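You operate a simulated robot arm through the tools that you are given. There is no shell and no other tool. Be economical: measure what you need, move in short steps, check, and stop when the job is done.

You are at the controls of a simulated two-armed robot. One attempt, no reset.

## Task
Fill the white pail with cold water to the 2 L mark and lid it.
Fine: fill it in the basin; carry it back to the trolley top with both hands.
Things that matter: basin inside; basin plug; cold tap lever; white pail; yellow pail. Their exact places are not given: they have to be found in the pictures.

It is judged by the outcome, as a careful person would: the job done as asked, and still so three seconds after it is handed in. It fails if anything else is knocked over, pushed out of place, dropped, spilled or broken. Lids that push on must go on centred and level and be pressed home; caps that screw on are set level and turned clockwise until they are tight.

## Robot
Two 7-joint arms with two-finger parallel grippers on one trunk, on a base that drives. Base frame: it is fixed to the floor where the robot stands at the start and does not move with it; the origin is under the middle of the robot, x ahead of it, y to its left, z up; the surface under the hand at the start is at about z = 744. Units: mm, degrees, N and s.
The left shoulder is at the start at [50, 177, 1204], the right one opposite. With the tool pointing down near the work surface each hand reaches from about 100 to 680 mm from the robot's upright axis, wherever it stands, measured 20 degrees to its own side. Places, roughly: basin inside [600, -300, 700]; cold tap lever [800, -400, 1100]; yellow pail [750, -1250, 250]. Payload 3.43 kg a hand.
The TCP of each hand is the grasp point between the finger pads, 34 mm short of the fingertips. In the tool frame z runs along the fingers and y along their closing line. The gripper opens to 128 mm. The fingers are 24 mm wide and 12 mm thick; the gripper's body (48 by 130 mm) begins 96 mm behind the TCP.
Orientation is told as [roll, pitch, yaw] about the base's x, y, z axes, in that order, counted from this pose: with the fingers straight down and closing along the base's y, the tool's x points along the base's -x, its y along +y and its z along -z.

## Interface
- The arms move only by the tool play_rows. It takes "left_deltas", "right_deltas" or both (then of equal length, played together; a hand with none holds still); each is a list of rows, each a list of 7 numbers: the shift along the tool's x, y, z in mm, then the turn, a rotation vector about the tool's x, y, z in degrees, then the opening in per cent of the stroke, from 0 (shut) to 100 (fully open). In form: [[dx, dy, dz, ax, ay, az, grip], ...]. A call has 1 to 12 rows; each row shifts and turns the commanded pose from where the row before left it, along the tool's axes as they then stand. A row lasts 0.2 s, in which the tool goes at most 50 mm and 8.6 degrees; a call with a longer step from one row to the next is refused whole, and so is a gripper value outside its range. A pose out of reach is approached as far as the arm can. The call stops where the force on the tool passes 90 N (or 10 N more than at its start, if that is more) or the arm is blocked; 0.2 s more then pass. The fingers move at their own pace (about 108 mm/s each) and stop on an object; they squeeze with about 30 N. The grip force told is the motor's: it shows also when the fingers shut on nothing. Time passes only in rows, and 0.2 s behind the last, so rows that do not move let the fingers close. It gives the time, the measured TCP pose, the force on the tool (base axes), the opening and the grip force at its end, in the units of the frame above (readings bear some noise), with the torque about the TCP (base axes, N m) and any sound that the robot's microphone picked up, and new pictures: "views" is both (left out), scene, wrist or none (wrist: the cameras of the hands that moved).
- Cameras (640 x 400 px; columns grow to the right, rows downward): "scene" is now at [160.3, -4.6, 1374.2]; the picture's right is [-0.06, -1.00, 0.00], its down [-0.50, 0.03, -0.86] and it looks along [0.86, -0.06, -0.50] (base axes); focal length 214 px, centre (320, 200). "left" rides on the left gripper at [76, 11, -160] in its tool frame; the picture's right is [-0.15, 0.99, 0.00], its down [-0.88, -0.13, -0.46] and it looks along [-0.45, -0.07, 0.89] (tool axes); focal length 234 px, centre (320, 200). "right" rides on the right gripper at [76, -11, -160] in its tool frame; the picture's right is [0.15, 0.99, 0.00], its down [-0.88, 0.13, -0.46] and it looks along [-0.45, 0.07, 0.89] (tool axes); focal length 234 px, centre (320, 200).
- move_column(by): slides the trunk up (or, below 0, down) by that many mm; the arms and the scene camera ride with it, the base frame stays. It gives what a move gives, with no picture.
- base_move(legs): drives the robot by 1 to 6 legs, each [ahead, turn to the left] in mm and degrees, along the robot's own axes; the way and the turn of a leg run together, so that a leg with both is an arc; at most 1500 mm and 180 degrees a leg. The arms and the cameras ride along, it lands a little off, and it stops where it bumps. It gives what a move gives, and a new picture of the scene camera.
- head_to(pan, tilt): turns the head with the scene camera to pan (to the left, within 80 degrees either way) and tilt (down, from -29 to 69), counted from straight ahead of the robot. It gives what a move gives, and a new picture of the scene camera.
- pixel_to_xyz(camera, pixels): for up to 12 pixels [column, row] of the newest picture of that camera ("zoom" is the newest enlarged one), the place [x, y, z] in the base frame of the surface seen there, good to about 3 mm. No time passes.
- close_up(camera, box): a new picture of the part [left, top, right, bottom] of that camera's present view, enlarged. No time passes.
- close_job(): hands the job in; it is judged then, once.

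Go step by step. Measure first, check grasps and placings, and put right what went wrong. The budget is 80 turns and 260 pictures, counting those below and the enlarged ones. Unless the task says otherwise, let go and move clear before handing in, and close with one line.

The tools are called after "Call:" by a JSON object that holds its "method" and its "body". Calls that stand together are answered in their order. play_rows: Moves the arms, as the interface text tells. Its arguments: {"type":"object","properties":{"left_deltas":{"type":"array","items":{"type":"array","items":{"type":"number"}}},"right_deltas":{"type":"array","items":{"type":"array","items":{"type":"number"}}},"views":{"type":"string","enum":["both","scene","wrist","none"]}},"required":[]} The other tools are called the same way: move_column (by) slides the trunk up or down; base_move (legs) drives the base; head_to (pan, tilt) turns the head that bears the scene camera; pixel_to_xyz (camera, pixels) gives the place of the surface under pixels of a picture; close_up (camera, box) takes an enlarged picture of a part of a camera's view; close_job () hands the job in.

At the start:

```text
clock: 0.0
left_ee_pos: [350.5, 126.5, 1317.3]
left_orientation: [0.0, 0.0, 0.0]
left_contact_force: [0.5, 0.5, 0.8]
left_ft_torque: [-0.01, 0.02, -0.03]
left_grip_width: 128.2
left_finger_force: 0.0
right_ee_pos: [367.1, -242.7, 1289.3]
right_orientation: [0.0, 0.0, 0.0]
right_contact_force: [0.8, 0.3, -0.3]
right_ft_torque: [0.02, 0.01, -0.02]
right_grip_width: 127.9
right_finger_force: 0.0
trunk travel left (down, up): [-375.0, 26.0]
robot x, y, heading: [-2.5, -0.4, 0.1]
head pan, tilt: [-3.7, 30.2]
```

scene: 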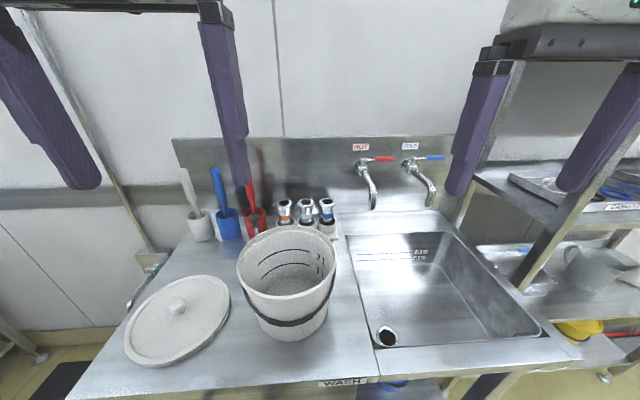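
right: 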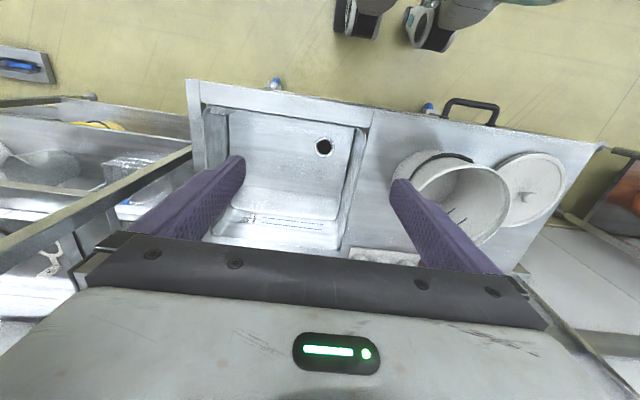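
left: 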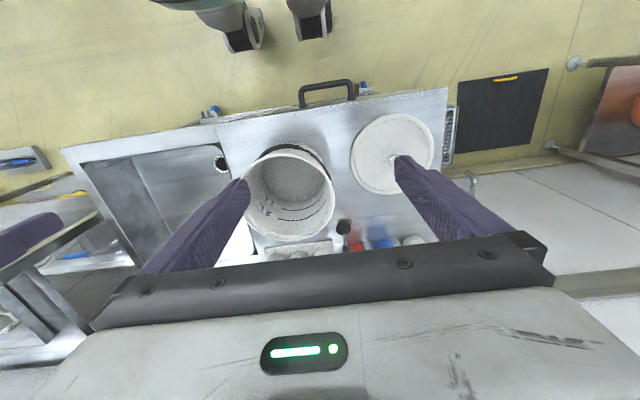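

The scene shows the white pail around (288,275), its lid at (178,320), the basin at (440,285) with an open drain at (387,336), and hot (red) and cold (blue) taps at (378,160) and (428,158). I'll enlarge and measure these.

Call:
{"method": "close_up", "body": {"camera": "scene", "box": [220, 190, 380, 350]}}

Call:
{"method": "close_up", "body": {"camera": "scene", "box": [320, 130, 480, 230]}}

Call:
{"method": "pixel_to_xyz", "body": {"camera": "scene", "pixels": [[387, 336], [440, 290], [360, 290], [520, 320], [408, 240], [435, 190], [428, 158], [410, 160], [178, 306], [178, 350], [372, 200], [374, 340]]}}

Call:
{"method": "pixel_to_xyz", "body": {"camera": "scene", "pixels": [[238, 268], [335, 265], [287, 298], [285, 228], [290, 320], [285, 280], [250, 310], [330, 290], [128, 340], [228, 300], [190, 276], [160, 366]]}}

```text
2.50 times, centred on (300, 270) of scene
```

zoom: 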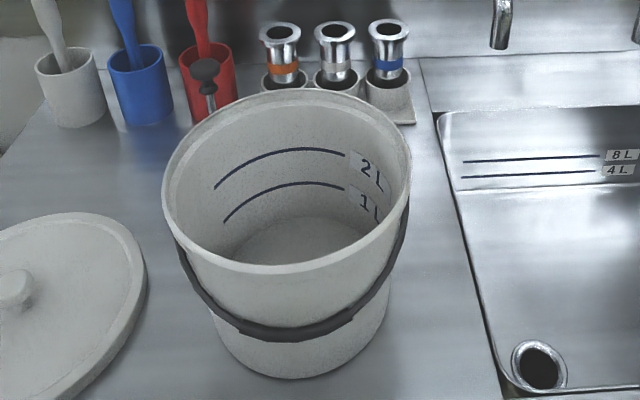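

```text
4.00 times, centred on (400, 180) of scene
```

zoom: 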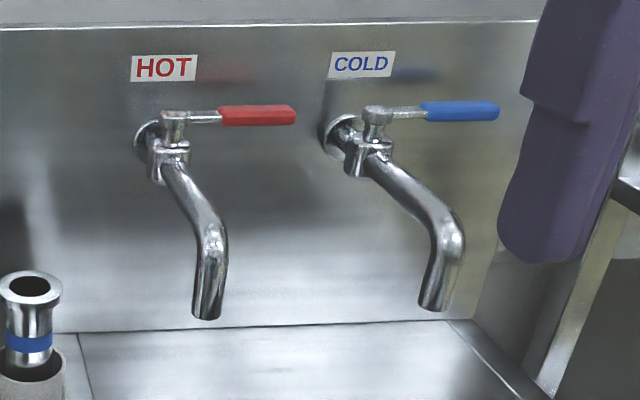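

```text
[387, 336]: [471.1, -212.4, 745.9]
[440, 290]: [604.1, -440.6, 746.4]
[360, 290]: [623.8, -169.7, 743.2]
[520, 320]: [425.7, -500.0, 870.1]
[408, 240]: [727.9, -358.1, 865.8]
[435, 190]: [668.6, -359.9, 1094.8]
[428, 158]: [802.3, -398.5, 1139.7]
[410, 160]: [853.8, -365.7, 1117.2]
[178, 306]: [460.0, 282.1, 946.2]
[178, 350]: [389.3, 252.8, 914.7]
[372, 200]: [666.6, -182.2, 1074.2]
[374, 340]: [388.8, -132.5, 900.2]
```

```text
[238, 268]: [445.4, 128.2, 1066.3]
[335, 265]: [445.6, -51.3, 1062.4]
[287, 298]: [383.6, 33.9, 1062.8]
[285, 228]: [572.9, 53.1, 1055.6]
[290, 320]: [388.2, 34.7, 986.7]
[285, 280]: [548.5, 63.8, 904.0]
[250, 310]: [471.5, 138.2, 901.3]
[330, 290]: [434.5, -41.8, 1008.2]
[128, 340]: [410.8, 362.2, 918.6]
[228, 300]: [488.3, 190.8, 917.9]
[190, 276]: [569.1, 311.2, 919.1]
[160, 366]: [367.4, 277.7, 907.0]
```

The pail rim is at z≈1064 with its centre near (475,38), the bench top is at z≈898 and the basin floor at about 745. I'll look around to find the trolley and the plug, and see how the bail sits.

Call:
{"method": "head_to", "body": {"pan": -45, "tilt": 40}}

Call:
{"method": "head_to", "body": {"pan": 50, "tilt": 40}}

Call:
{"method": "head_to", "body": {"pan": 0, "tilt": 60}}

```text
clock: 1.1
left_ee_pos: [351.6, 126.3, 1316.3]
left_orientation: [-0.1, -0.1, 0.0]
left_contact_force: [0.3, 0.2, 0.8]
left_ft_torque: [-0.01, 0.01, 0.03]
left_grip_width: 127.9
left_finger_force: 0.0
right_ee_pos: [367.8, -242.7, 1288.2]
right_orientation: [0.0, -0.1, 0.1]
right_contact_force: [-0.7, 1.0, -0.1]
right_ft_torque: [0.01, 0.0, 0.03]
right_grip_width: 127.8
right_finger_force: 0.0
trunk travel left (down, up): [-375.0, 26.0]
robot x, y, heading: [1.3, 0.4, -0.2]
head pan, tilt: [-45.0, 40.0]
```

scene: 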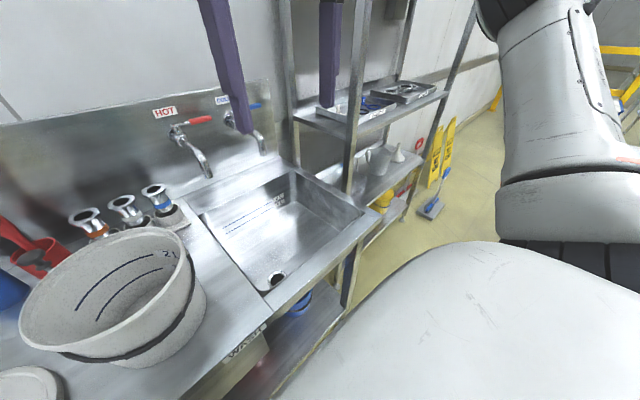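

```text
clock: 2.8
left_ee_pos: [350.6, 124.4, 1317.3]
left_orientation: [-0.2, 0.0, 0.0]
left_contact_force: [0.1, -0.1, -0.1]
left_ft_torque: [-0.02, -0.01, 0.02]
left_grip_width: 128.0
left_finger_force: 0.1
right_ee_pos: [367.5, -242.2, 1290.2]
right_orientation: [0.0, 0.0, 0.0]
right_contact_force: [-0.4, -0.5, -0.5]
right_ft_torque: [0.0, -0.01, -0.01]
right_grip_width: 128.1
right_finger_force: 0.1
trunk travel left (down, up): [-375.0, 26.0]
robot x, y, heading: [-0.0, -1.5, 0.2]
head pan, tilt: [50.0, 40.0]
```

scene: 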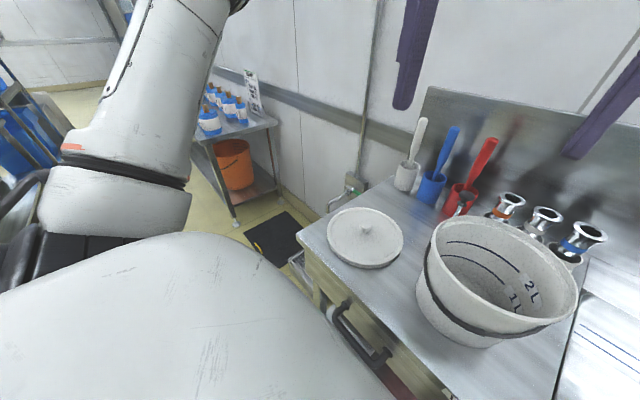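

```text
clock: 4.0
left_ee_pos: [349.9, 126.9, 1317.4]
left_orientation: [0.0, 0.1, 0.0]
left_contact_force: [-0.3, -0.4, 0.1]
left_ft_torque: [0.03, 0.01, 0.0]
left_grip_width: 127.9
left_finger_force: 0.1
right_ee_pos: [367.2, -242.2, 1288.1]
right_orientation: [0.0, 0.0, 0.0]
right_contact_force: [0.2, -0.2, -0.7]
right_ft_torque: [-0.03, 0.0, -0.02]
right_grip_width: 128.1
right_finger_force: 0.1
trunk travel left (down, up): [-375.0, 26.0]
robot x, y, heading: [-1.3, 0.6, 0.1]
head pan, tilt: [0.0, 60.0]
```

scene: 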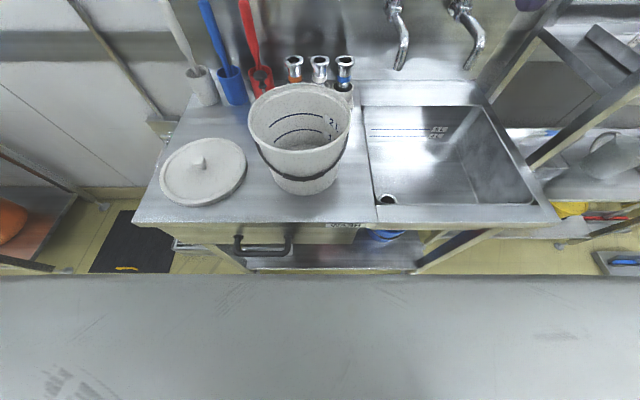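

The pail and lid stand on the WASH trolley, next to the basin. I'll enlarge the pail to see the bail pivots and the rim before grasping, and the spouts as well.

Call:
{"method": "close_up", "body": {"camera": "scene", "box": [220, 50, 380, 210]}}

Call:
{"method": "pixel_to_xyz", "body": {"camera": "zoom", "pixels": [[110, 240], [520, 230], [320, 408], [330, 145], [140, 370], [500, 350], [235, 575], [450, 570], [165, 145], [325, 500]]}}

Call:
{"method": "close_up", "body": {"camera": "scene", "box": [360, 0, 540, 110]}}

Call:
{"method": "pixel_to_xyz", "body": {"camera": "scene", "pixels": [[362, 108], [378, 206], [535, 205], [485, 108], [200, 172], [163, 172], [247, 170], [200, 205], [205, 141], [199, 158]]}}

```text
2.50 times, centred on (300, 130) of scene
```

zoom: 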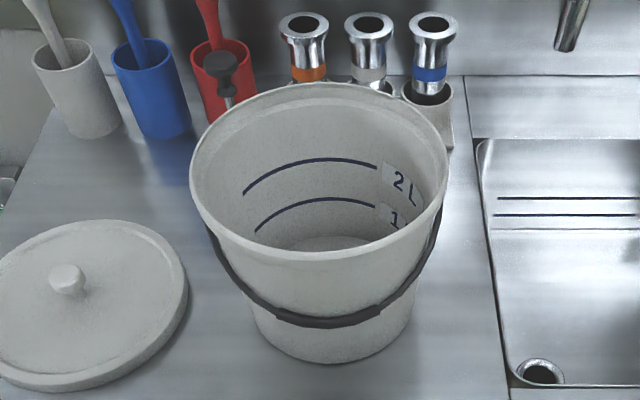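

```text
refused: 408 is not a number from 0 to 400
```

```text
3.56 times, centred on (450, 55) of scene
```

zoom: 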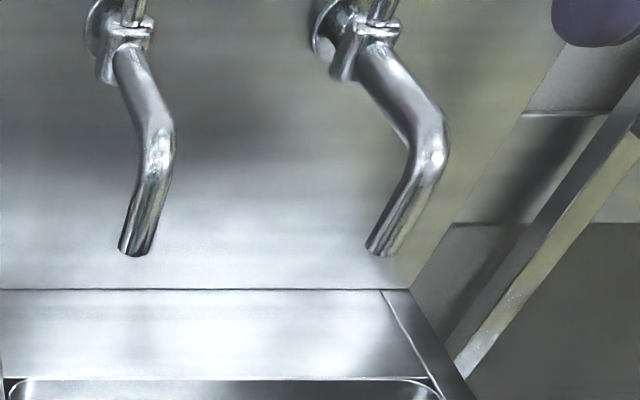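

```text
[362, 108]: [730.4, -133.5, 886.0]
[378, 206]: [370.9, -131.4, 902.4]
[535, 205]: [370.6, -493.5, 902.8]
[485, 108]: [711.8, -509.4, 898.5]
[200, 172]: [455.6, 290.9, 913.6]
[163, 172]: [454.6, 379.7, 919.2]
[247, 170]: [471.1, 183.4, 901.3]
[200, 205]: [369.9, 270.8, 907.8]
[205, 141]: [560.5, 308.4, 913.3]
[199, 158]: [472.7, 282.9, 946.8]
```

I'll measure the rim, bail and cold spout points in scene pixels.

Call:
{"method": "pixel_to_xyz", "body": {"camera": "scene", "pixels": [[249, 118], [350, 118], [298, 152], [300, 85], [257, 142], [347, 137], [300, 178], [298, 174], [262, 101], [338, 100], [273, 180], [330, 178]]}}

Call:
{"method": "pixel_to_xyz", "body": {"camera": "scene", "pixels": [[467, 69], [465, 66], [473, 55], [401, 69], [475, 35], [375, 190], [510, 190], [478, 118], [440, 150], [300, 125], [388, 199], [262, 72]]}}

```text
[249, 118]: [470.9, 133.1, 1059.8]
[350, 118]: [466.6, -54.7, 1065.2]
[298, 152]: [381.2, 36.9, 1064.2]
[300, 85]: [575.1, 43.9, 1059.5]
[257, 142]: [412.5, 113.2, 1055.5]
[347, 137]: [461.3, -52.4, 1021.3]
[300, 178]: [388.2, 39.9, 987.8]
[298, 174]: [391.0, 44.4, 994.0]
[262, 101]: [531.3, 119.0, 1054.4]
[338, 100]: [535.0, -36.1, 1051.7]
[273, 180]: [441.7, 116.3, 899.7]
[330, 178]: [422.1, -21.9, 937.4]
```

```text
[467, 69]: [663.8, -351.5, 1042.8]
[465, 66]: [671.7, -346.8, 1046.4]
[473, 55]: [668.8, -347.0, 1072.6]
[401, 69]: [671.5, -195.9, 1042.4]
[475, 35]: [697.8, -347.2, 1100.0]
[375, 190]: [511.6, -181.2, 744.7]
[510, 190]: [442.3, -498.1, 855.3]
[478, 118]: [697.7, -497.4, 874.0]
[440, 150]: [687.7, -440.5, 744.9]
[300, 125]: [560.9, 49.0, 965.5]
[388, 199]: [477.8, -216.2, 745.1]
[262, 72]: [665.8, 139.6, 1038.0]
```

The pail axis is near (478,40) with a rim radius of about 97, and the cold spout tip is at about (668,-350,1042). I'll inspect the bail pivots with the wrist cameras.

Call:
{"method": "close_up", "body": {"camera": "left", "box": [230, 130, 350, 250]}}

Call:
{"method": "close_up", "body": {"camera": "right", "box": [380, 130, 530, 250]}}

Call:
{"method": "close_up", "body": {"camera": "scene", "box": [240, 100, 300, 160]}}

Call:
{"method": "close_up", "body": {"camera": "scene", "box": [300, 90, 370, 160]}}

```text
3.33 times, centred on (290, 190) of left
```

zoom: 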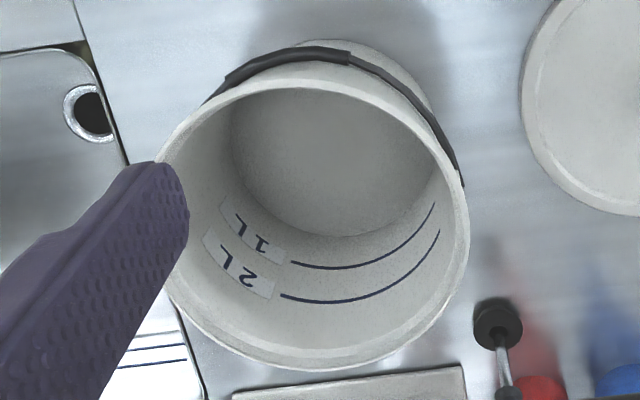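

```text
3.33 times, centred on (455, 190) of right
```

zoom: 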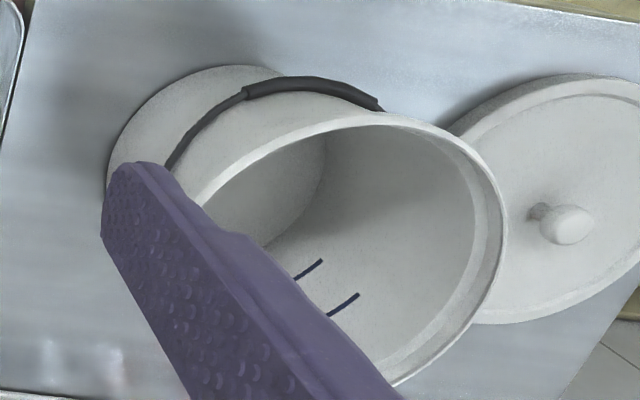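

```text
6.67 times, centred on (270, 130) of scene
```

zoom: 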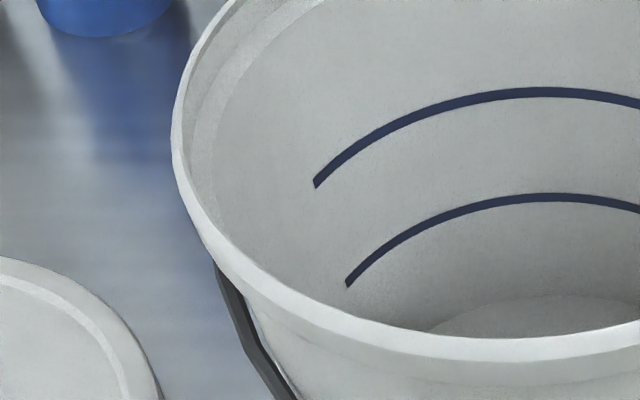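

```text
5.71 times, centred on (335, 125) of scene
```

zoom: 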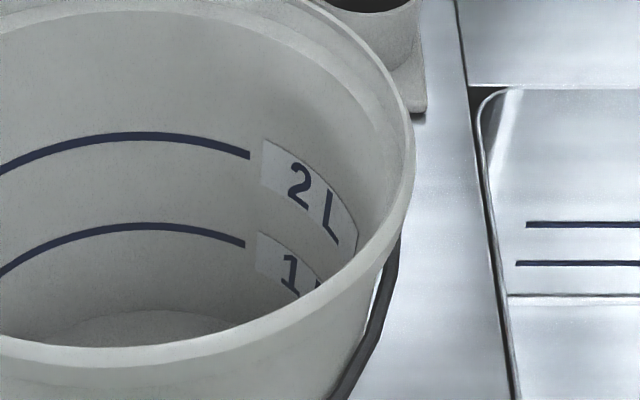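

The bail hangs close to the front half of the wall and the rear is clear. I'll measure bail points, the 2 L mark, and the items behind the pail so I can choose grasp azimuths.

Call:
{"method": "pixel_to_xyz", "body": {"camera": "scene", "pixels": [[256, 143], [259, 148], [264, 156], [275, 167], [347, 138], [345, 147], [340, 155], [330, 166], [302, 115], [290, 71], [345, 69], [253, 80]]}}

Call:
{"method": "pixel_to_xyz", "body": {"camera": "left", "pixels": [[332, 186], [329, 175], [322, 160], [250, 162], [260, 154], [330, 195], [296, 220], [245, 190], [290, 157], [291, 235], [280, 248], [345, 228]]}}

```text
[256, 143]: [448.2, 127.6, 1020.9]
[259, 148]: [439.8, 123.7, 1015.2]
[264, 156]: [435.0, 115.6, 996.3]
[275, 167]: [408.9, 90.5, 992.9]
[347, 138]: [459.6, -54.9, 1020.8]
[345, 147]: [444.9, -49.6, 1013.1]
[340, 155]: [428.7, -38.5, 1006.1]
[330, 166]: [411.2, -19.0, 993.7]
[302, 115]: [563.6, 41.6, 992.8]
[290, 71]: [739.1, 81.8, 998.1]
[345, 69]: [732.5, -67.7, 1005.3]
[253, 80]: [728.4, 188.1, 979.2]
```

```text
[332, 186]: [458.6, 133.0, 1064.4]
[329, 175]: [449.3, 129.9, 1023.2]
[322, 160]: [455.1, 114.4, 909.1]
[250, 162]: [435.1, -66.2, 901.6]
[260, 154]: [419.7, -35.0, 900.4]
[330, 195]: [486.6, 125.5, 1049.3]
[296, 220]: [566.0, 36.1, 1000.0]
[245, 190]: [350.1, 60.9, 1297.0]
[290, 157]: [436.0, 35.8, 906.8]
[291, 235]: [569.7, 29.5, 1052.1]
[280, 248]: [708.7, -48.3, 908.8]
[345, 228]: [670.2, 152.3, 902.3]
```

The bail pivots at about x=478 and hangs down forward, so gripping at front-left (azimuth 125°) and rear-right (−55°) with TCP z≈1053 clears it. After a −35° base turn those grips lie along world ±y, away from the spout. I'll move both hands above these points.

Call:
{"method": "play_rows", "body": {"left_deltas": [[-10.3, -1, 24, 0, 0, 0, 60], [-10.3, -1, 24, 0, 0, 0, 60], [-10.3, -1, 24, 0, 0, 0, 60], [-10.3, -1, 24, 0, 0, 0, 60], [-10.3, -1, 24, 0, 0, 0, 60], [-10.3, -1, 24, 0, 0, 0, 60], [-10.3, -1, 23, 0, 0, 0, 60], [0, 0, 0, 0, 0, -7, 50], [0, 0, 0, 0, 0, -7, 50], [0, 0, 0, 0, 0, -7, 50], [0, 0, 0, 0, 0, -7, 50], [0, 0, 0, 0, 0, -7, 50]], "right_deltas": [[-23.9, 29, 20, 0, 0, 0, 60], [-23.9, 29, 20, 0, 0, 0, 60], [-23.9, 29, 20, 0, 0, 0, 60], [-23.9, 29, 20, 0, 0, 0, 60], [-23.9, 29, 20, 0, 0, 0, 60], [-23.9, 29, 20, 0, 0, 0, 60], [-23.9, 29, 19, 0, 0, 0, 60], [0, 0, 0, 0, 0, -7, 50], [0, 0, 0, 0, 0, -7, 50], [0, 0, 0, 0, 0, -7, 50], [0, 0, 0, 0, 0, -7, 50], [0, 0, 0, 0, 0, -7, 50]]}}

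```text
clock: 6.6
left_ee_pos: [422.8, 117.6, 1149.3]
left_orientation: [0.1, 0.1, 35.2]
left_contact_force: [-0.5, -0.7, 0.2]
left_ft_torque: [-0.04, 0.04, -0.02]
left_grip_width: 63.9
left_finger_force: 0.0
right_ee_pos: [533.6, -39.5, 1151.2]
right_orientation: [0.1, 0.0, 35.1]
right_contact_force: [0.0, -0.1, -0.5]
right_ft_torque: [-0.01, -0.02, 0.0]
right_grip_width: 64.1
right_finger_force: 0.0
trunk travel left (down, up): [-375.0, 26.0]
robot x, y, heading: [-1.2, -2.6, -0.3]
head pan, tilt: [0.0, 60.0]
```

scene: 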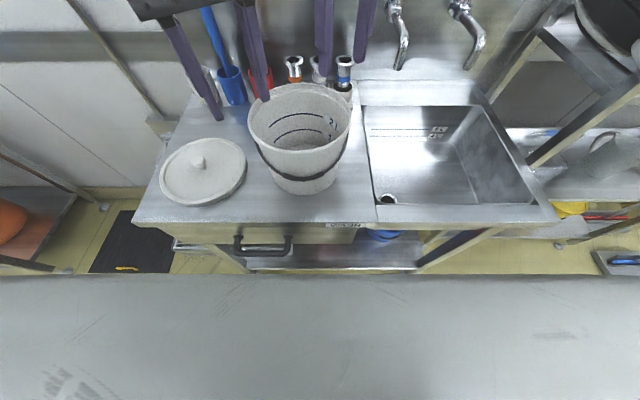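
right: 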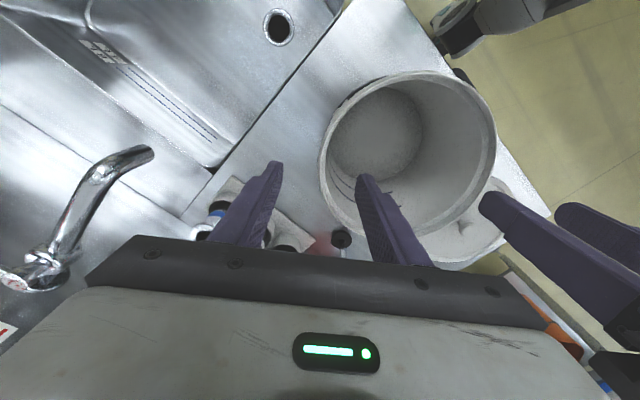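
left: 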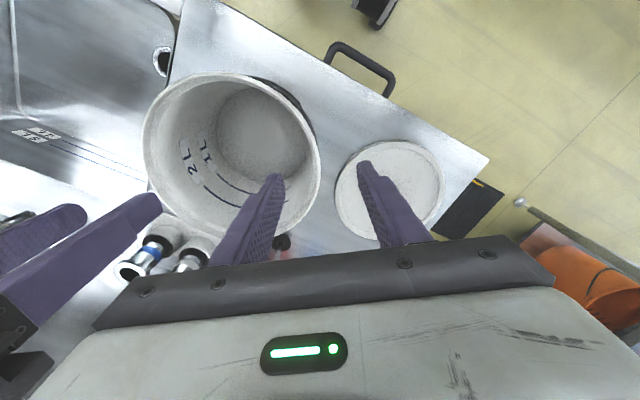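

Both hands are hovering straddling the rim. I'll check the rim wall locations near each hand.

Call:
{"method": "pixel_to_xyz", "body": {"camera": "left", "pixels": [[319, 165], [318, 185], [312, 200], [304, 118], [145, 130], [230, 75]]}}

Call:
{"method": "pixel_to_xyz", "body": {"camera": "right", "pixels": [[322, 150], [322, 180], [330, 205], [345, 228], [494, 130], [440, 73]]}}

```text
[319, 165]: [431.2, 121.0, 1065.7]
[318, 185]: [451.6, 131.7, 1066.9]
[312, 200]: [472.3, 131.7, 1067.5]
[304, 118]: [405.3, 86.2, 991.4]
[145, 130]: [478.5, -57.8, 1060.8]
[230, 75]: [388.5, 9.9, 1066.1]
```

```text
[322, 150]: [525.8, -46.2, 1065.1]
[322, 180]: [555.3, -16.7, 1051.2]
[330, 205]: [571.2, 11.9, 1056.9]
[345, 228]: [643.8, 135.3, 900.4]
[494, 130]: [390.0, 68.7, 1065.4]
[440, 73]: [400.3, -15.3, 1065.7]
```

The rim fits a centre of (479,38) with outer R≈96. I'll make small radial corrections, descend to TCP z≈1053 and close both hands.

Call:
{"method": "play_rows", "body": {"left_deltas": [[0, -4.4, 32, 0, 0, 0, 50], [0, 0, 32, 0, 0, 0, 50], [0, 0, 32, 0, 0, 0, 50], [0, 0, 0, 0, 0, 0, 50], [0, 0, 0, 0, 0, 0, 0], [0, 0, 0, 0, 0, 0, 0], [0, 0, 0, 0, 0, 0, 0]], "right_deltas": [[0, 1.8, 32, 0, 0, 0, 50], [0, 0, 33, 0, 0, 0, 50], [0, 0, 33, 0, 0, 0, 50], [0, 0, 0, 0, 0, 0, 50], [0, 0, 0, 0, 0, 0, 0], [0, 0, 0, 0, 0, 0, 0], [0, 0, 0, 0, 0, 0, 0]]}}

```text
clock: 8.2
left_ee_pos: [426.9, 114.7, 1054.5]
left_orientation: [-0.3, 0.0, 35.1]
left_contact_force: [10.0, -4.7, 0.2]
left_ft_torque: [-1.32, -0.72, 0.41]
left_grip_width: 12.3
left_finger_force: 30.2
right_ee_pos: [531.0, -36.9, 1050.7]
right_orientation: [0.2, 0.0, 35.2]
right_contact_force: [-9.8, 4.6, -0.2]
right_ft_torque: [1.44, 0.81, 0.55]
right_grip_width: 12.9
right_finger_force: 30.0
trunk travel left (down, up): [-375.0, 26.0]
robot x, y, heading: [-2.1, -1.1, 0.1]
head pan, tilt: [0.0, 60.0]
```

scene: 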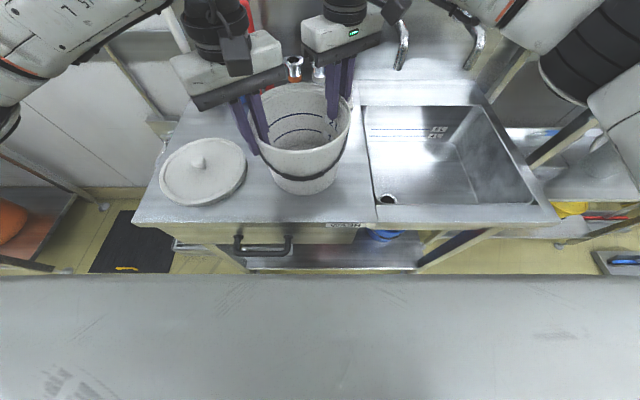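
right: 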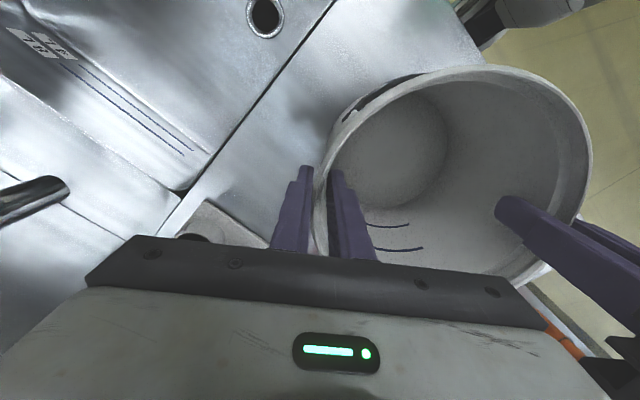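
left: 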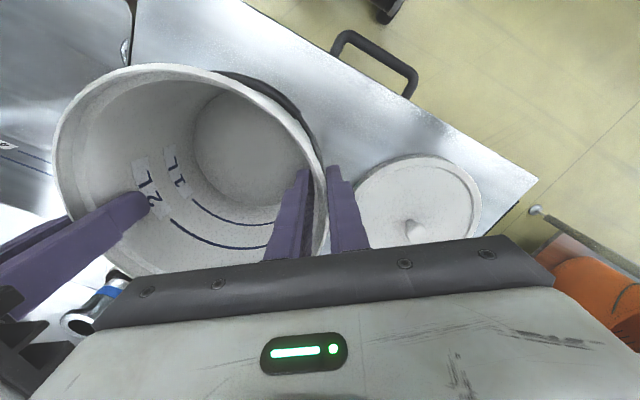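

Both grips hold the rim wall (12 mm, 30 N). I'll lift 60 mm.

Call:
{"method": "play_rows", "body": {"left_deltas": [[0, 0, -15, 0, 0, 0, 0], [0, 0, -15, 0, 0, 0, 0], [0, 0, -15, 0, 0, 0, 0], [0, 0, -15, 0, 0, 0, 0], [0, 0, 0, 0, 0, 0, 0]], "right_deltas": [[0, 0, -15, 0, 0, 0, 0], [0, 0, -15, 0, 0, 0, 0], [0, 0, -15, 0, 0, 0, 0], [0, 0, -15, 0, 0, 0, 0], [0, 0, 0, 0, 0, 0, 0]], "views": "scene"}}

```text
clock: 9.4
left_ee_pos: [426.7, 112.5, 1114.4]
left_orientation: [-0.5, 0.1, 35.0]
left_contact_force: [17.1, -11.2, -1.9]
left_ft_torque: [-0.97, -1.44, 0.67]
left_grip_width: 12.6
left_finger_force: 30.0
right_ee_pos: [532.9, -34.2, 1111.9]
right_orientation: [0.5, 0.2, 35.2]
right_contact_force: [-16.3, 11.1, -0.4]
right_ft_torque: [0.95, 1.42, 0.63]
right_grip_width: 12.5
right_finger_force: 29.6
trunk travel left (down, up): [-375.0, 26.0]
robot x, y, heading: [0.7, 0.1, -0.1]
head pan, tilt: [0.0, 60.0]
```

scene: 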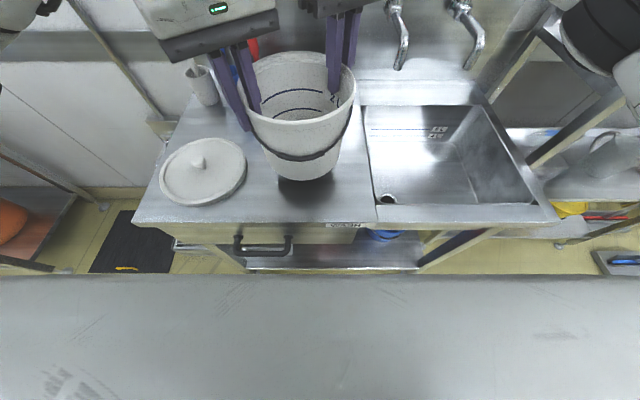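

The pail is up and level. I'll turn the base right by 34°.

Call:
{"method": "base_move", "body": {"legs": [[0, -34]]}}

```text
clock: 11.4
left_ee_pos: [416.2, -143.6, 1114.1]
left_orientation: [-0.4, 0.0, 1.4]
left_contact_force: [7.6, -20.3, -1.1]
left_ft_torque: [-1.64, -0.31, 0.65]
left_grip_width: 12.7
left_finger_force: 29.5
right_ee_pos: [422.4, -325.0, 1110.6]
right_orientation: [0.6, 0.1, 1.5]
right_contact_force: [-6.7, 20.1, -0.6]
right_ft_torque: [1.68, 0.32, 0.64]
right_grip_width: 12.7
right_finger_force: 30.1
trunk travel left (down, up): [-375.0, 26.0]
robot x, y, heading: [0.2, -2.4, -34.1]
head pan, tilt: [0.0, 60.0]
```

scene: 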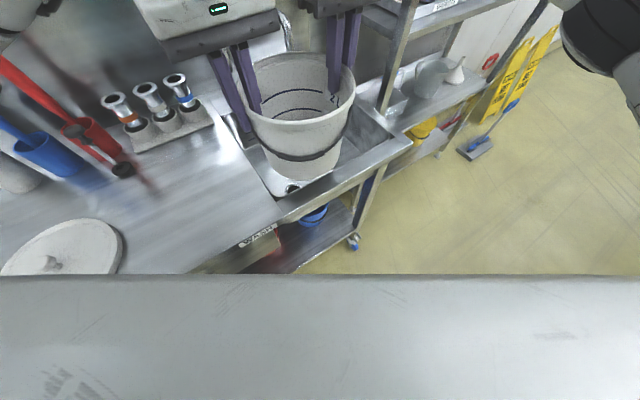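

The pail centre is now over (419,-234) and needs to be at about (602,-345). I'll check the shelf posts near the right hand's way before driving.

Call:
{"method": "pixel_to_xyz", "body": {"camera": "scene", "pixels": [[395, 65], [410, 20], [370, 20], [385, 100], [430, 85], [405, 140], [365, 120]]}}

Call:
{"method": "base_move", "body": {"legs": [[60, 0]]}}

```text
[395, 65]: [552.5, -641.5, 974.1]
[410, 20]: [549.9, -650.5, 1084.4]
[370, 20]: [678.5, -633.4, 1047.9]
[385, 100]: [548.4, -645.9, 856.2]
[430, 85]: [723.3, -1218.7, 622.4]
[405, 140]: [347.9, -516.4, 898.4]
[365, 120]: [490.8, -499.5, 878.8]
```

```text
clock: 12.4
left_ee_pos: [466.2, -175.2, 1113.7]
left_orientation: [-0.5, -0.1, 1.2]
left_contact_force: [5.1, 2.2, -0.9]
left_ft_torque: [-1.32, -0.29, 0.54]
left_grip_width: 12.5
left_finger_force: 29.8
right_ee_pos: [472.6, -359.1, 1109.9]
right_orientation: [0.6, 0.3, 1.5]
right_contact_force: [-5.8, -1.6, -1.8]
right_ft_torque: [1.51, 0.34, 0.5]
right_grip_width: 12.2
right_finger_force: 29.8
trunk travel left (down, up): [-375.0, 26.0]
robot x, y, heading: [50.9, -36.4, -33.7]
head pan, tilt: [0.0, 60.0]
```

scene: 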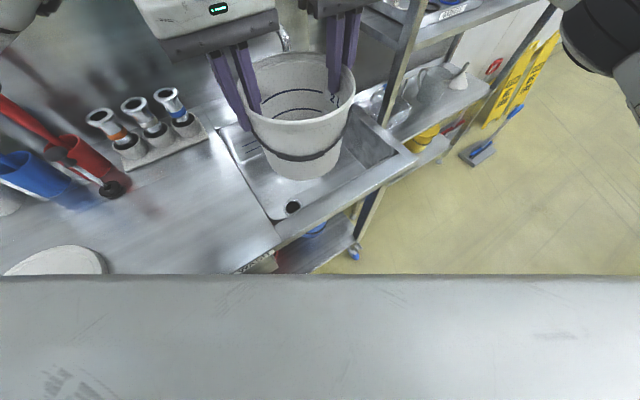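

No bump so far. I'll check where the right forearm and elbow are relative to the shelf post at (550,-645).

Call:
{"method": "pixel_to_xyz", "body": {"camera": "scene", "pixels": [[575, 50], [570, 15], [610, 90], [630, 110], [350, 10], [155, 20], [410, 60]]}}

Call:
{"method": "head_to", "body": {"pan": -25, "tilt": 20}}

```text
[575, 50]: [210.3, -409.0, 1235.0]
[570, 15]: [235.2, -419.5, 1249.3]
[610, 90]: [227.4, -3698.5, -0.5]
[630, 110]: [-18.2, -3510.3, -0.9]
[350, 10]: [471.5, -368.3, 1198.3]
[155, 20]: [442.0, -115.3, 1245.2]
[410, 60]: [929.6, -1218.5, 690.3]
```

```text
clock: 13.4
left_ee_pos: [465.5, -176.6, 1114.1]
left_orientation: [-0.5, -0.1, 1.4]
left_contact_force: [5.5, 2.6, -1.7]
left_ft_torque: [-1.31, -0.35, 0.49]
left_grip_width: 12.3
left_finger_force: 30.0
right_ee_pos: [470.9, -358.1, 1111.0]
right_orientation: [0.5, 0.3, 1.5]
right_contact_force: [-6.2, -3.6, 0.6]
right_ft_torque: [1.43, 0.34, 0.53]
right_grip_width: 12.5
right_finger_force: 30.1
trunk travel left (down, up): [-375.0, 26.0]
robot x, y, heading: [49.4, -32.8, -33.8]
head pan, tilt: [-25.0, 20.0]
```

scene: 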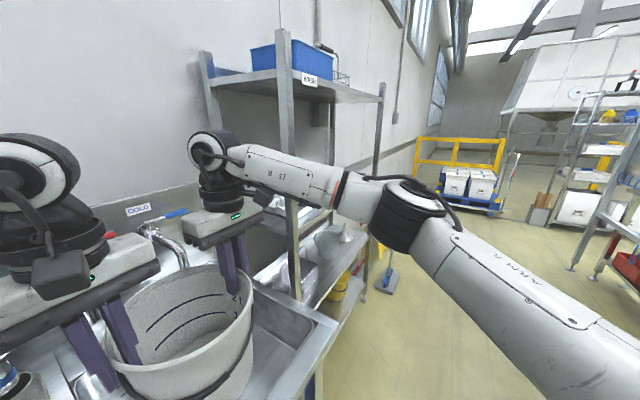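

The right arm has ample clearance to the post. The raised pail would hit the cold spout (tip x≈665, z 1042), so I'll drive 50 more, lower into the basin in front of the spout, then slide under it.

Call:
{"method": "base_move", "body": {"legs": [[50, 0]]}}

Call:
{"method": "head_to", "body": {"pan": 0, "tilt": 50}}

```text
clock: 14.4
left_ee_pos: [498.6, -196.7, 1114.4]
left_orientation: [-0.6, -0.2, 2.0]
left_contact_force: [2.9, 4.4, -0.9]
left_ft_torque: [-1.43, 0.34, 0.24]
left_grip_width: 12.0
left_finger_force: 30.0
right_ee_pos: [502.9, -378.0, 1111.3]
right_orientation: [0.8, 0.3, 1.8]
right_contact_force: [-3.6, -3.1, 0.1]
right_ft_torque: [1.51, -0.41, 0.41]
right_grip_width: 12.3
right_finger_force: 30.0
trunk travel left (down, up): [-375.0, 26.0]
robot x, y, heading: [82.3, -52.8, -33.5]
head pan, tilt: [-25.0, 20.0]
stopped in leg 1: the robot was blocked; the commanded pose is now the measured one
```

scene: 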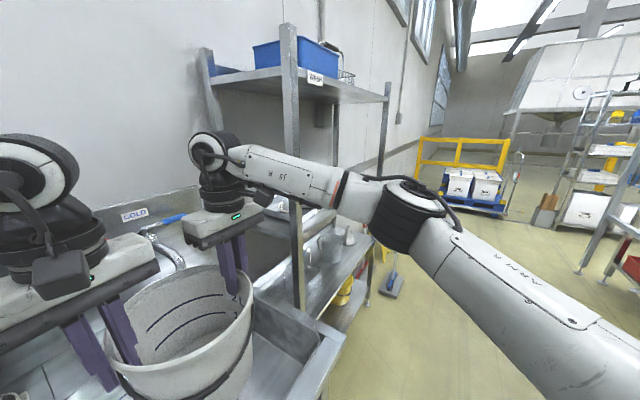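

```text
clock: 15.4
left_ee_pos: [499.1, -196.5, 1112.9]
left_orientation: [-0.6, -0.1, 1.9]
left_contact_force: [4.3, 3.0, -1.7]
left_ft_torque: [-1.33, -0.21, 0.37]
left_grip_width: 11.8
left_finger_force: 30.5
right_ee_pos: [502.3, -379.2, 1109.9]
right_orientation: [0.6, 0.4, 1.8]
right_contact_force: [-3.3, -3.6, 0.2]
right_ft_torque: [1.45, 0.15, 0.51]
right_grip_width: 12.5
right_finger_force: 30.2
trunk travel left (down, up): [-375.0, 26.0]
robot x, y, heading: [78.5, -58.8, -33.4]
head pan, tilt: [0.0, 50.0]
```

scene: 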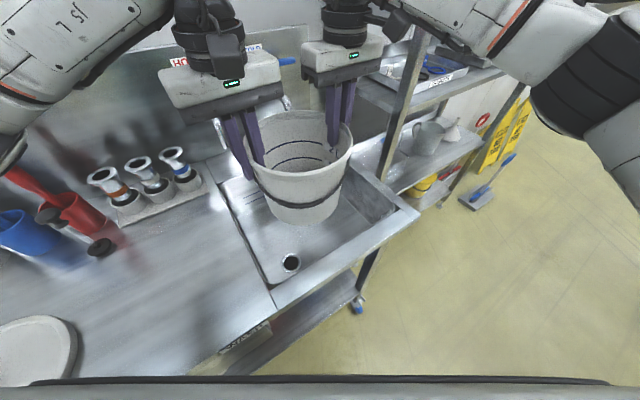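

The base touched the bench at 30 mm. I'll check that nothing has shifted, comparing the drain (earlier 475,-214), plug rack and lid.

Call:
{"method": "pixel_to_xyz", "body": {"camera": "scene", "pixels": [[291, 262], [275, 305], [268, 287], [222, 165], [172, 152], [34, 349], [418, 212], [352, 170]]}}

Call:
{"method": "base_move", "body": {"legs": [[-12, 0]]}}

```text
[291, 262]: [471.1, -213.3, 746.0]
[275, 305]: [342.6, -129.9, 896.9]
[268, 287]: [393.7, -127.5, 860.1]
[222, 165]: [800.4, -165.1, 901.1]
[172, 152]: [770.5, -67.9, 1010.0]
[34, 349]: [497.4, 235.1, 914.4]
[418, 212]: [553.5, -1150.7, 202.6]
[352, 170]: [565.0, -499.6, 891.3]
```

```text
clock: 16.1
left_ee_pos: [488.6, -189.2, 1114.1]
left_orientation: [-0.4, -0.2, 1.9]
left_contact_force: [4.2, 3.1, -0.5]
left_ft_torque: [-1.35, -0.52, 0.42]
left_grip_width: 11.9
left_finger_force: 30.1
right_ee_pos: [493.8, -373.0, 1110.0]
right_orientation: [0.6, 0.5, 1.8]
right_contact_force: [-4.5, -3.4, -0.3]
right_ft_torque: [1.39, 0.45, 0.53]
right_grip_width: 12.7
right_finger_force: 30.0
trunk travel left (down, up): [-375.0, 26.0]
robot x, y, heading: [74.0, -49.6, -33.5]
head pan, tilt: [0.0, 50.0]
```

scene: 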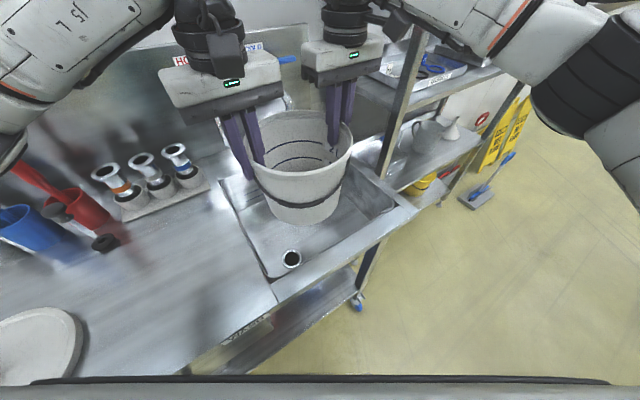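

The basin hasn't moved. I'll shift the pail to about (531,-345) and lower it 100 mm.

Call:
{"method": "play_rows", "body": {"left_deltas": [[-9.5, -16.2, 0, 0, 0, 0, 0], [-9.5, -16.2, 0, 0, 0, 0, 0], [-9.5, -16.2, 0, 0, 0, 0, 0], [-9.5, -16.2, 0, 0, 0, 0, 0], [0, 0, 20, 0, 0, 0, 0], [0, 0, 20, 0, 0, 0, 0], [0, 0, 20, 0, 0, 0, 0], [0, 0, 20, 0, 0, 0, 0], [0, 0, 20, 0, 0, 0, 0]], "right_deltas": [[-9.5, -16.2, 0, 0, 0, 0, 0], [-9.5, -16.2, 0, 0, 0, 0, 0], [-9.5, -16.2, 0, 0, 0, 0, 0], [-9.5, -16.2, 0, 0, 0, 0, 0], [0, 0, 20, 0, 0, 0, 0], [0, 0, 20, 0, 0, 0, 0], [0, 0, 20, 0, 0, 0, 0], [0, 0, 20, 0, 0, 0, 0], [0, 0, 20, 0, 0, 0, 0]]}}

```text
clock: 18.1
left_ee_pos: [532.4, -246.7, 1010.7]
left_orientation: [0.9, -0.3, 2.2]
left_contact_force: [6.4, 50.8, -1.5]
left_ft_torque: [-0.79, 0.05, 0.08]
left_grip_width: 14.6
left_finger_force: 30.0
right_ee_pos: [516.8, -426.0, 1009.3]
right_orientation: [-0.4, 0.5, 0.6]
right_contact_force: [-6.0, -51.5, -0.2]
right_ft_torque: [0.98, -0.02, 0.12]
right_grip_width: 13.7
right_finger_force: 30.1
right hand out of reach, approached as far as the arm can: row 3, 4
trunk travel left (down, up): [-375.0, 26.0]
robot x, y, heading: [66.9, -50.4, -33.3]
head pan, tilt: [0.0, 50.0]
```

scene: 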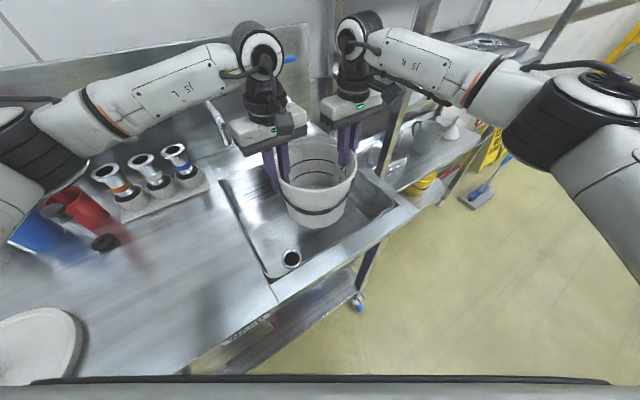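
right: 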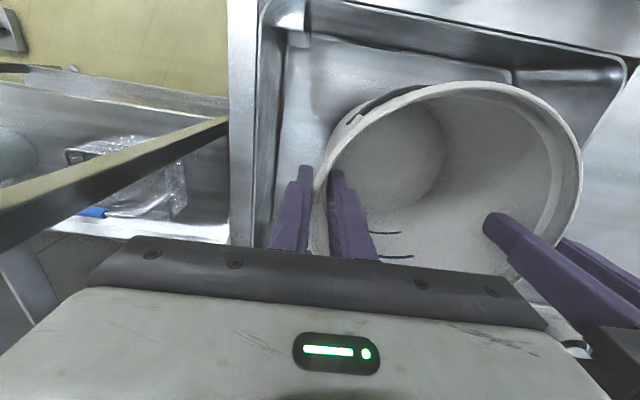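
left: 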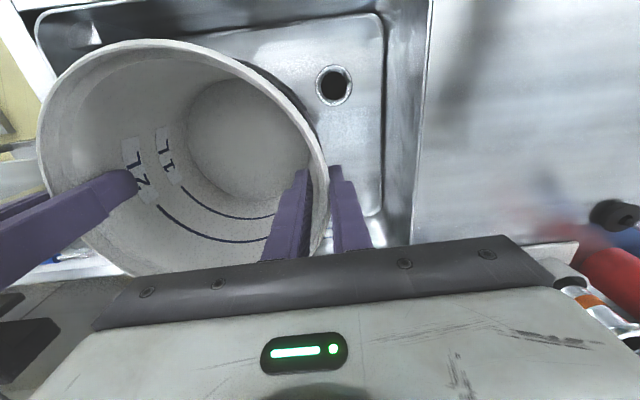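

The right hand lagged at its reach limit while high, so the hands squeeze the pail with about 50 N. I'll relieve this with the left hand and lower another 50, where reach is better.

Call:
{"method": "play_rows", "body": {"left_deltas": [[0, 2.5, 0, 0, 0, 0, 0], [0, 2.5, 10, 0, 0, 0, 0], [0, 0, 20, 0, 0, 0, 0], [0, 0, 20, 0, 0, 0, 0], [0, 0, 0, 0, 0, 0, 0]], "right_deltas": [[0, 0, 0, 0, 0, 0, 0], [0, 0, 10, 0, 0, 0, 0], [0, 0, 20, 0, 0, 0, 0], [0, 0, 20, 0, 0, 0, 0], [0, 0, 0, 0, 0, 0, 0]], "views": "scene"}}

```text
clock: 19.3
left_ee_pos: [531.2, -245.0, 961.8]
left_orientation: [0.7, -0.3, 2.1]
left_contact_force: [3.1, 45.4, -1.8]
left_ft_torque: [-0.84, 0.07, 0.0]
left_grip_width: 14.5
left_finger_force: 30.1
right_ee_pos: [515.7, -423.9, 960.8]
right_orientation: [-0.3, 0.3, 0.9]
right_contact_force: [-4.8, -45.3, -0.2]
right_ft_torque: [1.04, -0.07, 0.04]
right_grip_width: 13.4
right_finger_force: 30.3
trunk travel left (down, up): [-375.0, 26.0]
robot x, y, heading: [69.4, -51.8, -33.4]
head pan, tilt: [0.0, 50.0]
```

scene: 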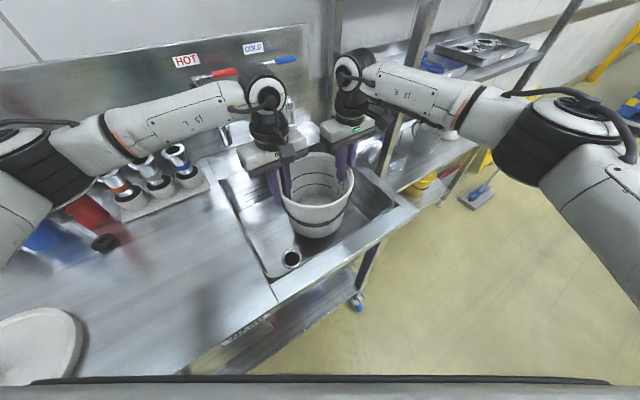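

Stiffness is about 1 N/mm. I'll ease the right hand outward and forward in steps to remove the squeeze and straighten the grip line.

Call:
{"method": "play_rows", "body": {"right_deltas": [[-4, -6, 0, 0, 0, 0, 0], [-4, -6, 0, 0, 0, 0, 0], [-4, -6, 0, 0, 0, 0, 0], [-3, -6, 0, 0, 0, 0, 0], [0, 0, 0, 0, 0, 0, 0]], "views": "none"}}

```text
clock: 20.5
left_ee_pos: [529.9, -248.6, 963.8]
left_orientation: [-0.3, -0.1, 1.9]
left_contact_force: [0.5, 21.9, -0.6]
left_ft_torque: [-1.18, -0.27, -0.03]
left_grip_width: 11.8
left_finger_force: 30.2
right_ee_pos: [527.9, -431.6, 960.2]
right_orientation: [0.4, 0.4, 1.6]
right_contact_force: [-0.5, -22.4, -1.7]
right_ft_torque: [1.25, 0.28, 0.11]
right_grip_width: 12.6
right_finger_force: 30.3
right hand out of reach, approached as far as the arm can: row 3
trunk travel left (down, up): [-375.0, 26.0]
robot x, y, heading: [71.8, -50.9, -33.3]
head pan, tilt: [0.0, 50.0]
```

The right hand is near its limits at this angle. I'll set the pail on the basin floor here at about (529,-340), then re-stand the base square to the basin. Lowering the last 62 mm.

Call:
{"method": "play_rows", "body": {"left_deltas": [[0, 0, 20, 0, 0, 0, 0], [0, 0, 20, 0, 0, 0, 0], [0, 0, 12, 0, 0, 0, 0], [0, 0, 6, 0, 0, 0, 0], [0, 0, 3, 0, 0, 0, 0], [0, 0, 0, 0, 0, 0, 0]], "right_deltas": [[0, 0, 20, 0, 0, 0, 0], [0, 0, 20, 0, 0, 0, 0], [0, 0, 12, 0, 0, 0, 0], [0, 0, 6, 0, 0, 0, 0], [0, 0, 3, 0, 0, 0, 0], [0, 0, 0, 0, 0, 0, 0]]}}

```text
clock: 21.9
left_ee_pos: [530.1, -250.2, 901.8]
left_orientation: [-0.2, -0.1, 1.8]
left_contact_force: [-1.4, 24.3, -0.2]
left_ft_torque: [-1.16, 0.31, -0.16]
left_grip_width: 16.2
left_finger_force: 29.4
right_ee_pos: [527.0, -431.2, 914.7]
right_orientation: [0.2, 0.3, 1.4]
right_contact_force: [0.6, -25.1, -1.3]
right_ft_torque: [0.82, -0.32, -0.02]
right_grip_width: 8.7
right_finger_force: 29.9
right hand out of reach, approached as far as the arm can: row 2, 4
trunk travel left (down, up): [-375.0, 26.0]
robot x, y, heading: [69.3, -48.6, -33.4]
head pan, tilt: [0.0, 50.0]
```

scene: 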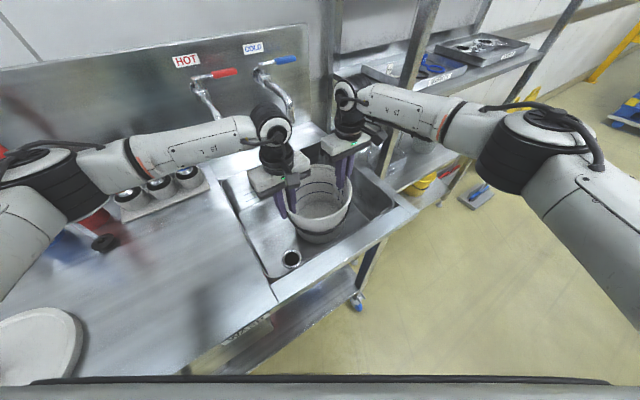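
right: 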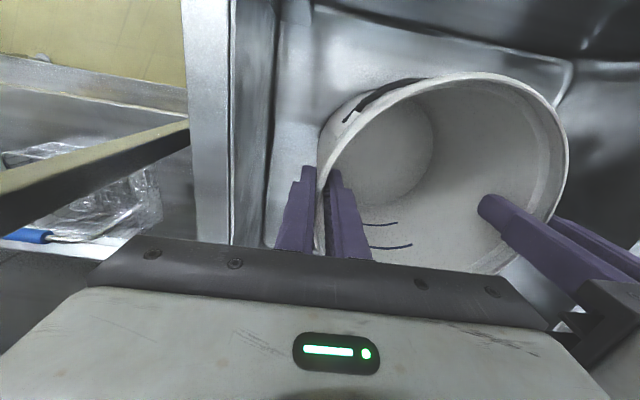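
left: 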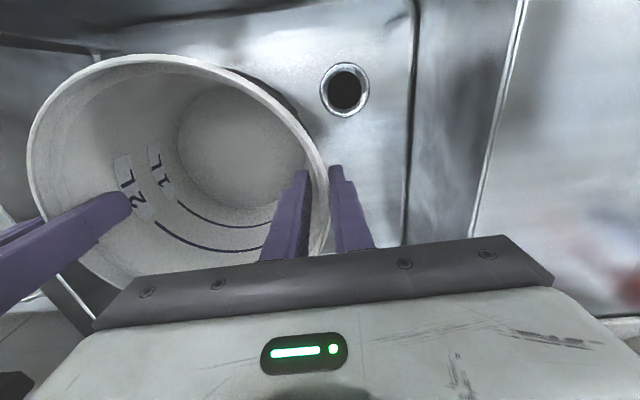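

The right hand sits 13 mm high because two of its rows hit the reach limit. I'll lower only the right hand to level the pail.

Call:
{"method": "play_rows", "body": {"right_deltas": [[0, 0, 5, 0, 0, 0, 0], [0, 0, 5, 0, 0, 0, 0], [0, 0, 3, 0, 0, 0, 0], [0, 0, 0, 0, 0, 0, 0]], "views": "none"}}

```text
clock: 22.9
left_ee_pos: [528.8, -250.5, 904.2]
left_orientation: [-0.3, -0.1, 1.9]
left_contact_force: [-1.8, 21.5, -2.1]
left_ft_torque: [-1.1, 0.42, -0.15]
left_grip_width: 14.2
left_finger_force: 29.9
right_ee_pos: [525.8, -432.7, 907.3]
right_orientation: [0.4, 0.3, 1.4]
right_contact_force: [0.6, -22.4, 0.9]
right_ft_torque: [1.21, -0.38, -0.13]
right_grip_width: 10.4
right_finger_force: 29.8
right hand out of reach, approached as far as the arm can: row 2
trunk travel left (down, up): [-375.0, 26.0]
robot x, y, heading: [74.2, -48.1, -33.5]
head pan, tilt: [0.0, 50.0]
```

Near level now (904 against 907). I'll settle it onto the floor with the trunk.

Call:
{"method": "move_column", "body": {"by": -8}}

Call:
{"method": "play_rows", "body": {"right_deltas": [[0, 0, 2, 0, 0, 0, 0], [0, 0, 2, 0, 0, 0, 0], [0, 0, 0, 0, 0, 0, 0]], "views": "none"}}

```text
clock: 23.5
left_ee_pos: [528.8, -250.9, 897.5]
left_orientation: [-0.5, -0.3, 1.9]
left_contact_force: [-2.2, 21.1, 11.0]
left_ft_torque: [-1.12, 0.6, -0.18]
left_grip_width: 13.7
left_finger_force: 30.1
right_ee_pos: [525.1, -433.3, 899.2]
right_orientation: [0.3, 0.2, 1.3]
right_contact_force: [1.8, -23.1, 2.6]
right_ft_torque: [1.12, -0.47, -0.12]
right_grip_width: 10.8
right_finger_force: 30.2
trunk travel left (down, up): [-367.0, 34.0]
robot x, y, heading: [71.1, -51.2, -33.5]
head pan, tilt: [0.0, 50.0]
```

```text
clock: 24.3
left_ee_pos: [528.9, -251.4, 895.3]
left_orientation: [-0.7, -0.5, 1.9]
left_contact_force: [0.5, 14.6, 18.6]
left_ft_torque: [-1.12, 0.16, -0.24]
left_grip_width: 13.0
left_finger_force: 30.0
right_ee_pos: [524.2, -433.7, 897.7]
right_orientation: [0.1, 0.1, 1.2]
right_contact_force: [2.8, -26.1, 11.9]
right_ft_torque: [1.2, -0.19, -0.07]
right_grip_width: 11.7
right_finger_force: 30.0
trunk travel left (down, up): [-367.0, 34.0]
robot x, y, heading: [66.8, -46.6, -33.5]
head pan, tilt: [0.0, 50.0]
```

The pail is on the floor, with upward forces at both hands. I'll open and rise clear.

Call:
{"method": "play_rows", "body": {"left_deltas": [[0, 0, 0, 0, 0, 0, 40], [0, 0, 0, 0, 0, 0, 40], [0, 0, -15, 0, 0, 0, 40], [0, 0, -30, 0, 0, 0, 40], [0, 0, -40, 0, 0, 0, 40], [0, 0, -40, 0, 0, 0, 40], [0, 0, -40, 0, 0, 0, 40], [0, 0, -40, 0, 0, 0, 40]], "right_deltas": [[0, 0, 0, 0, 0, 0, 40], [0, 0, 0, 0, 0, 0, 40], [0, 0, -15, 0, 0, 0, 40], [0, 0, -30, 0, 0, 0, 40], [0, 0, -40, 0, 0, 0, 40], [10, 0, -40, 0, 0, 0, 40], [20, 0, -40, 0, 0, 0, 40], [20, 0, -40, 0, 0, 0, 40]], "views": "both"}}

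```text
clock: 26.1
left_ee_pos: [526.8, -248.8, 1098.0]
left_orientation: [-0.4, -0.3, 1.9]
left_contact_force: [-1.0, -0.6, 0.4]
left_ft_torque: [0.01, -0.03, -0.03]
left_grip_width: 51.3
left_finger_force: 0.0
right_ee_pos: [476.7, -433.0, 1102.6]
right_orientation: [0.6, 0.2, 1.6]
right_contact_force: [0.0, 0.9, 0.5]
right_ft_torque: [0.0, -0.04, -0.01]
right_grip_width: 50.9
right_finger_force: 0.0
trunk travel left (down, up): [-367.0, 34.0]
robot x, y, heading: [69.9, -47.6, -33.6]
head pan, tilt: [0.0, 50.0]
```

scene: 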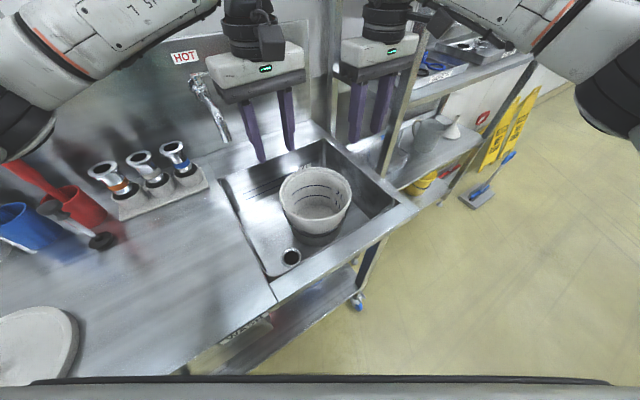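
right: 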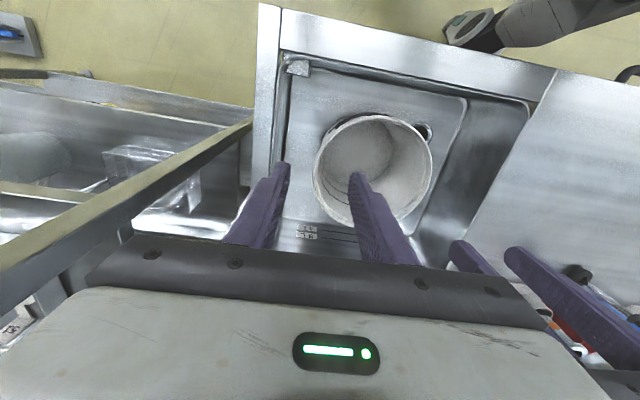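
left: 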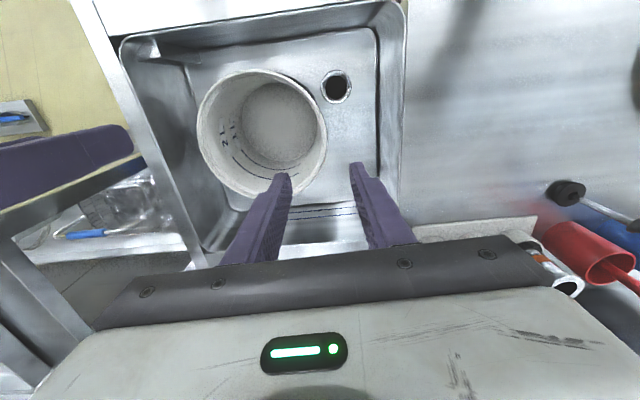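

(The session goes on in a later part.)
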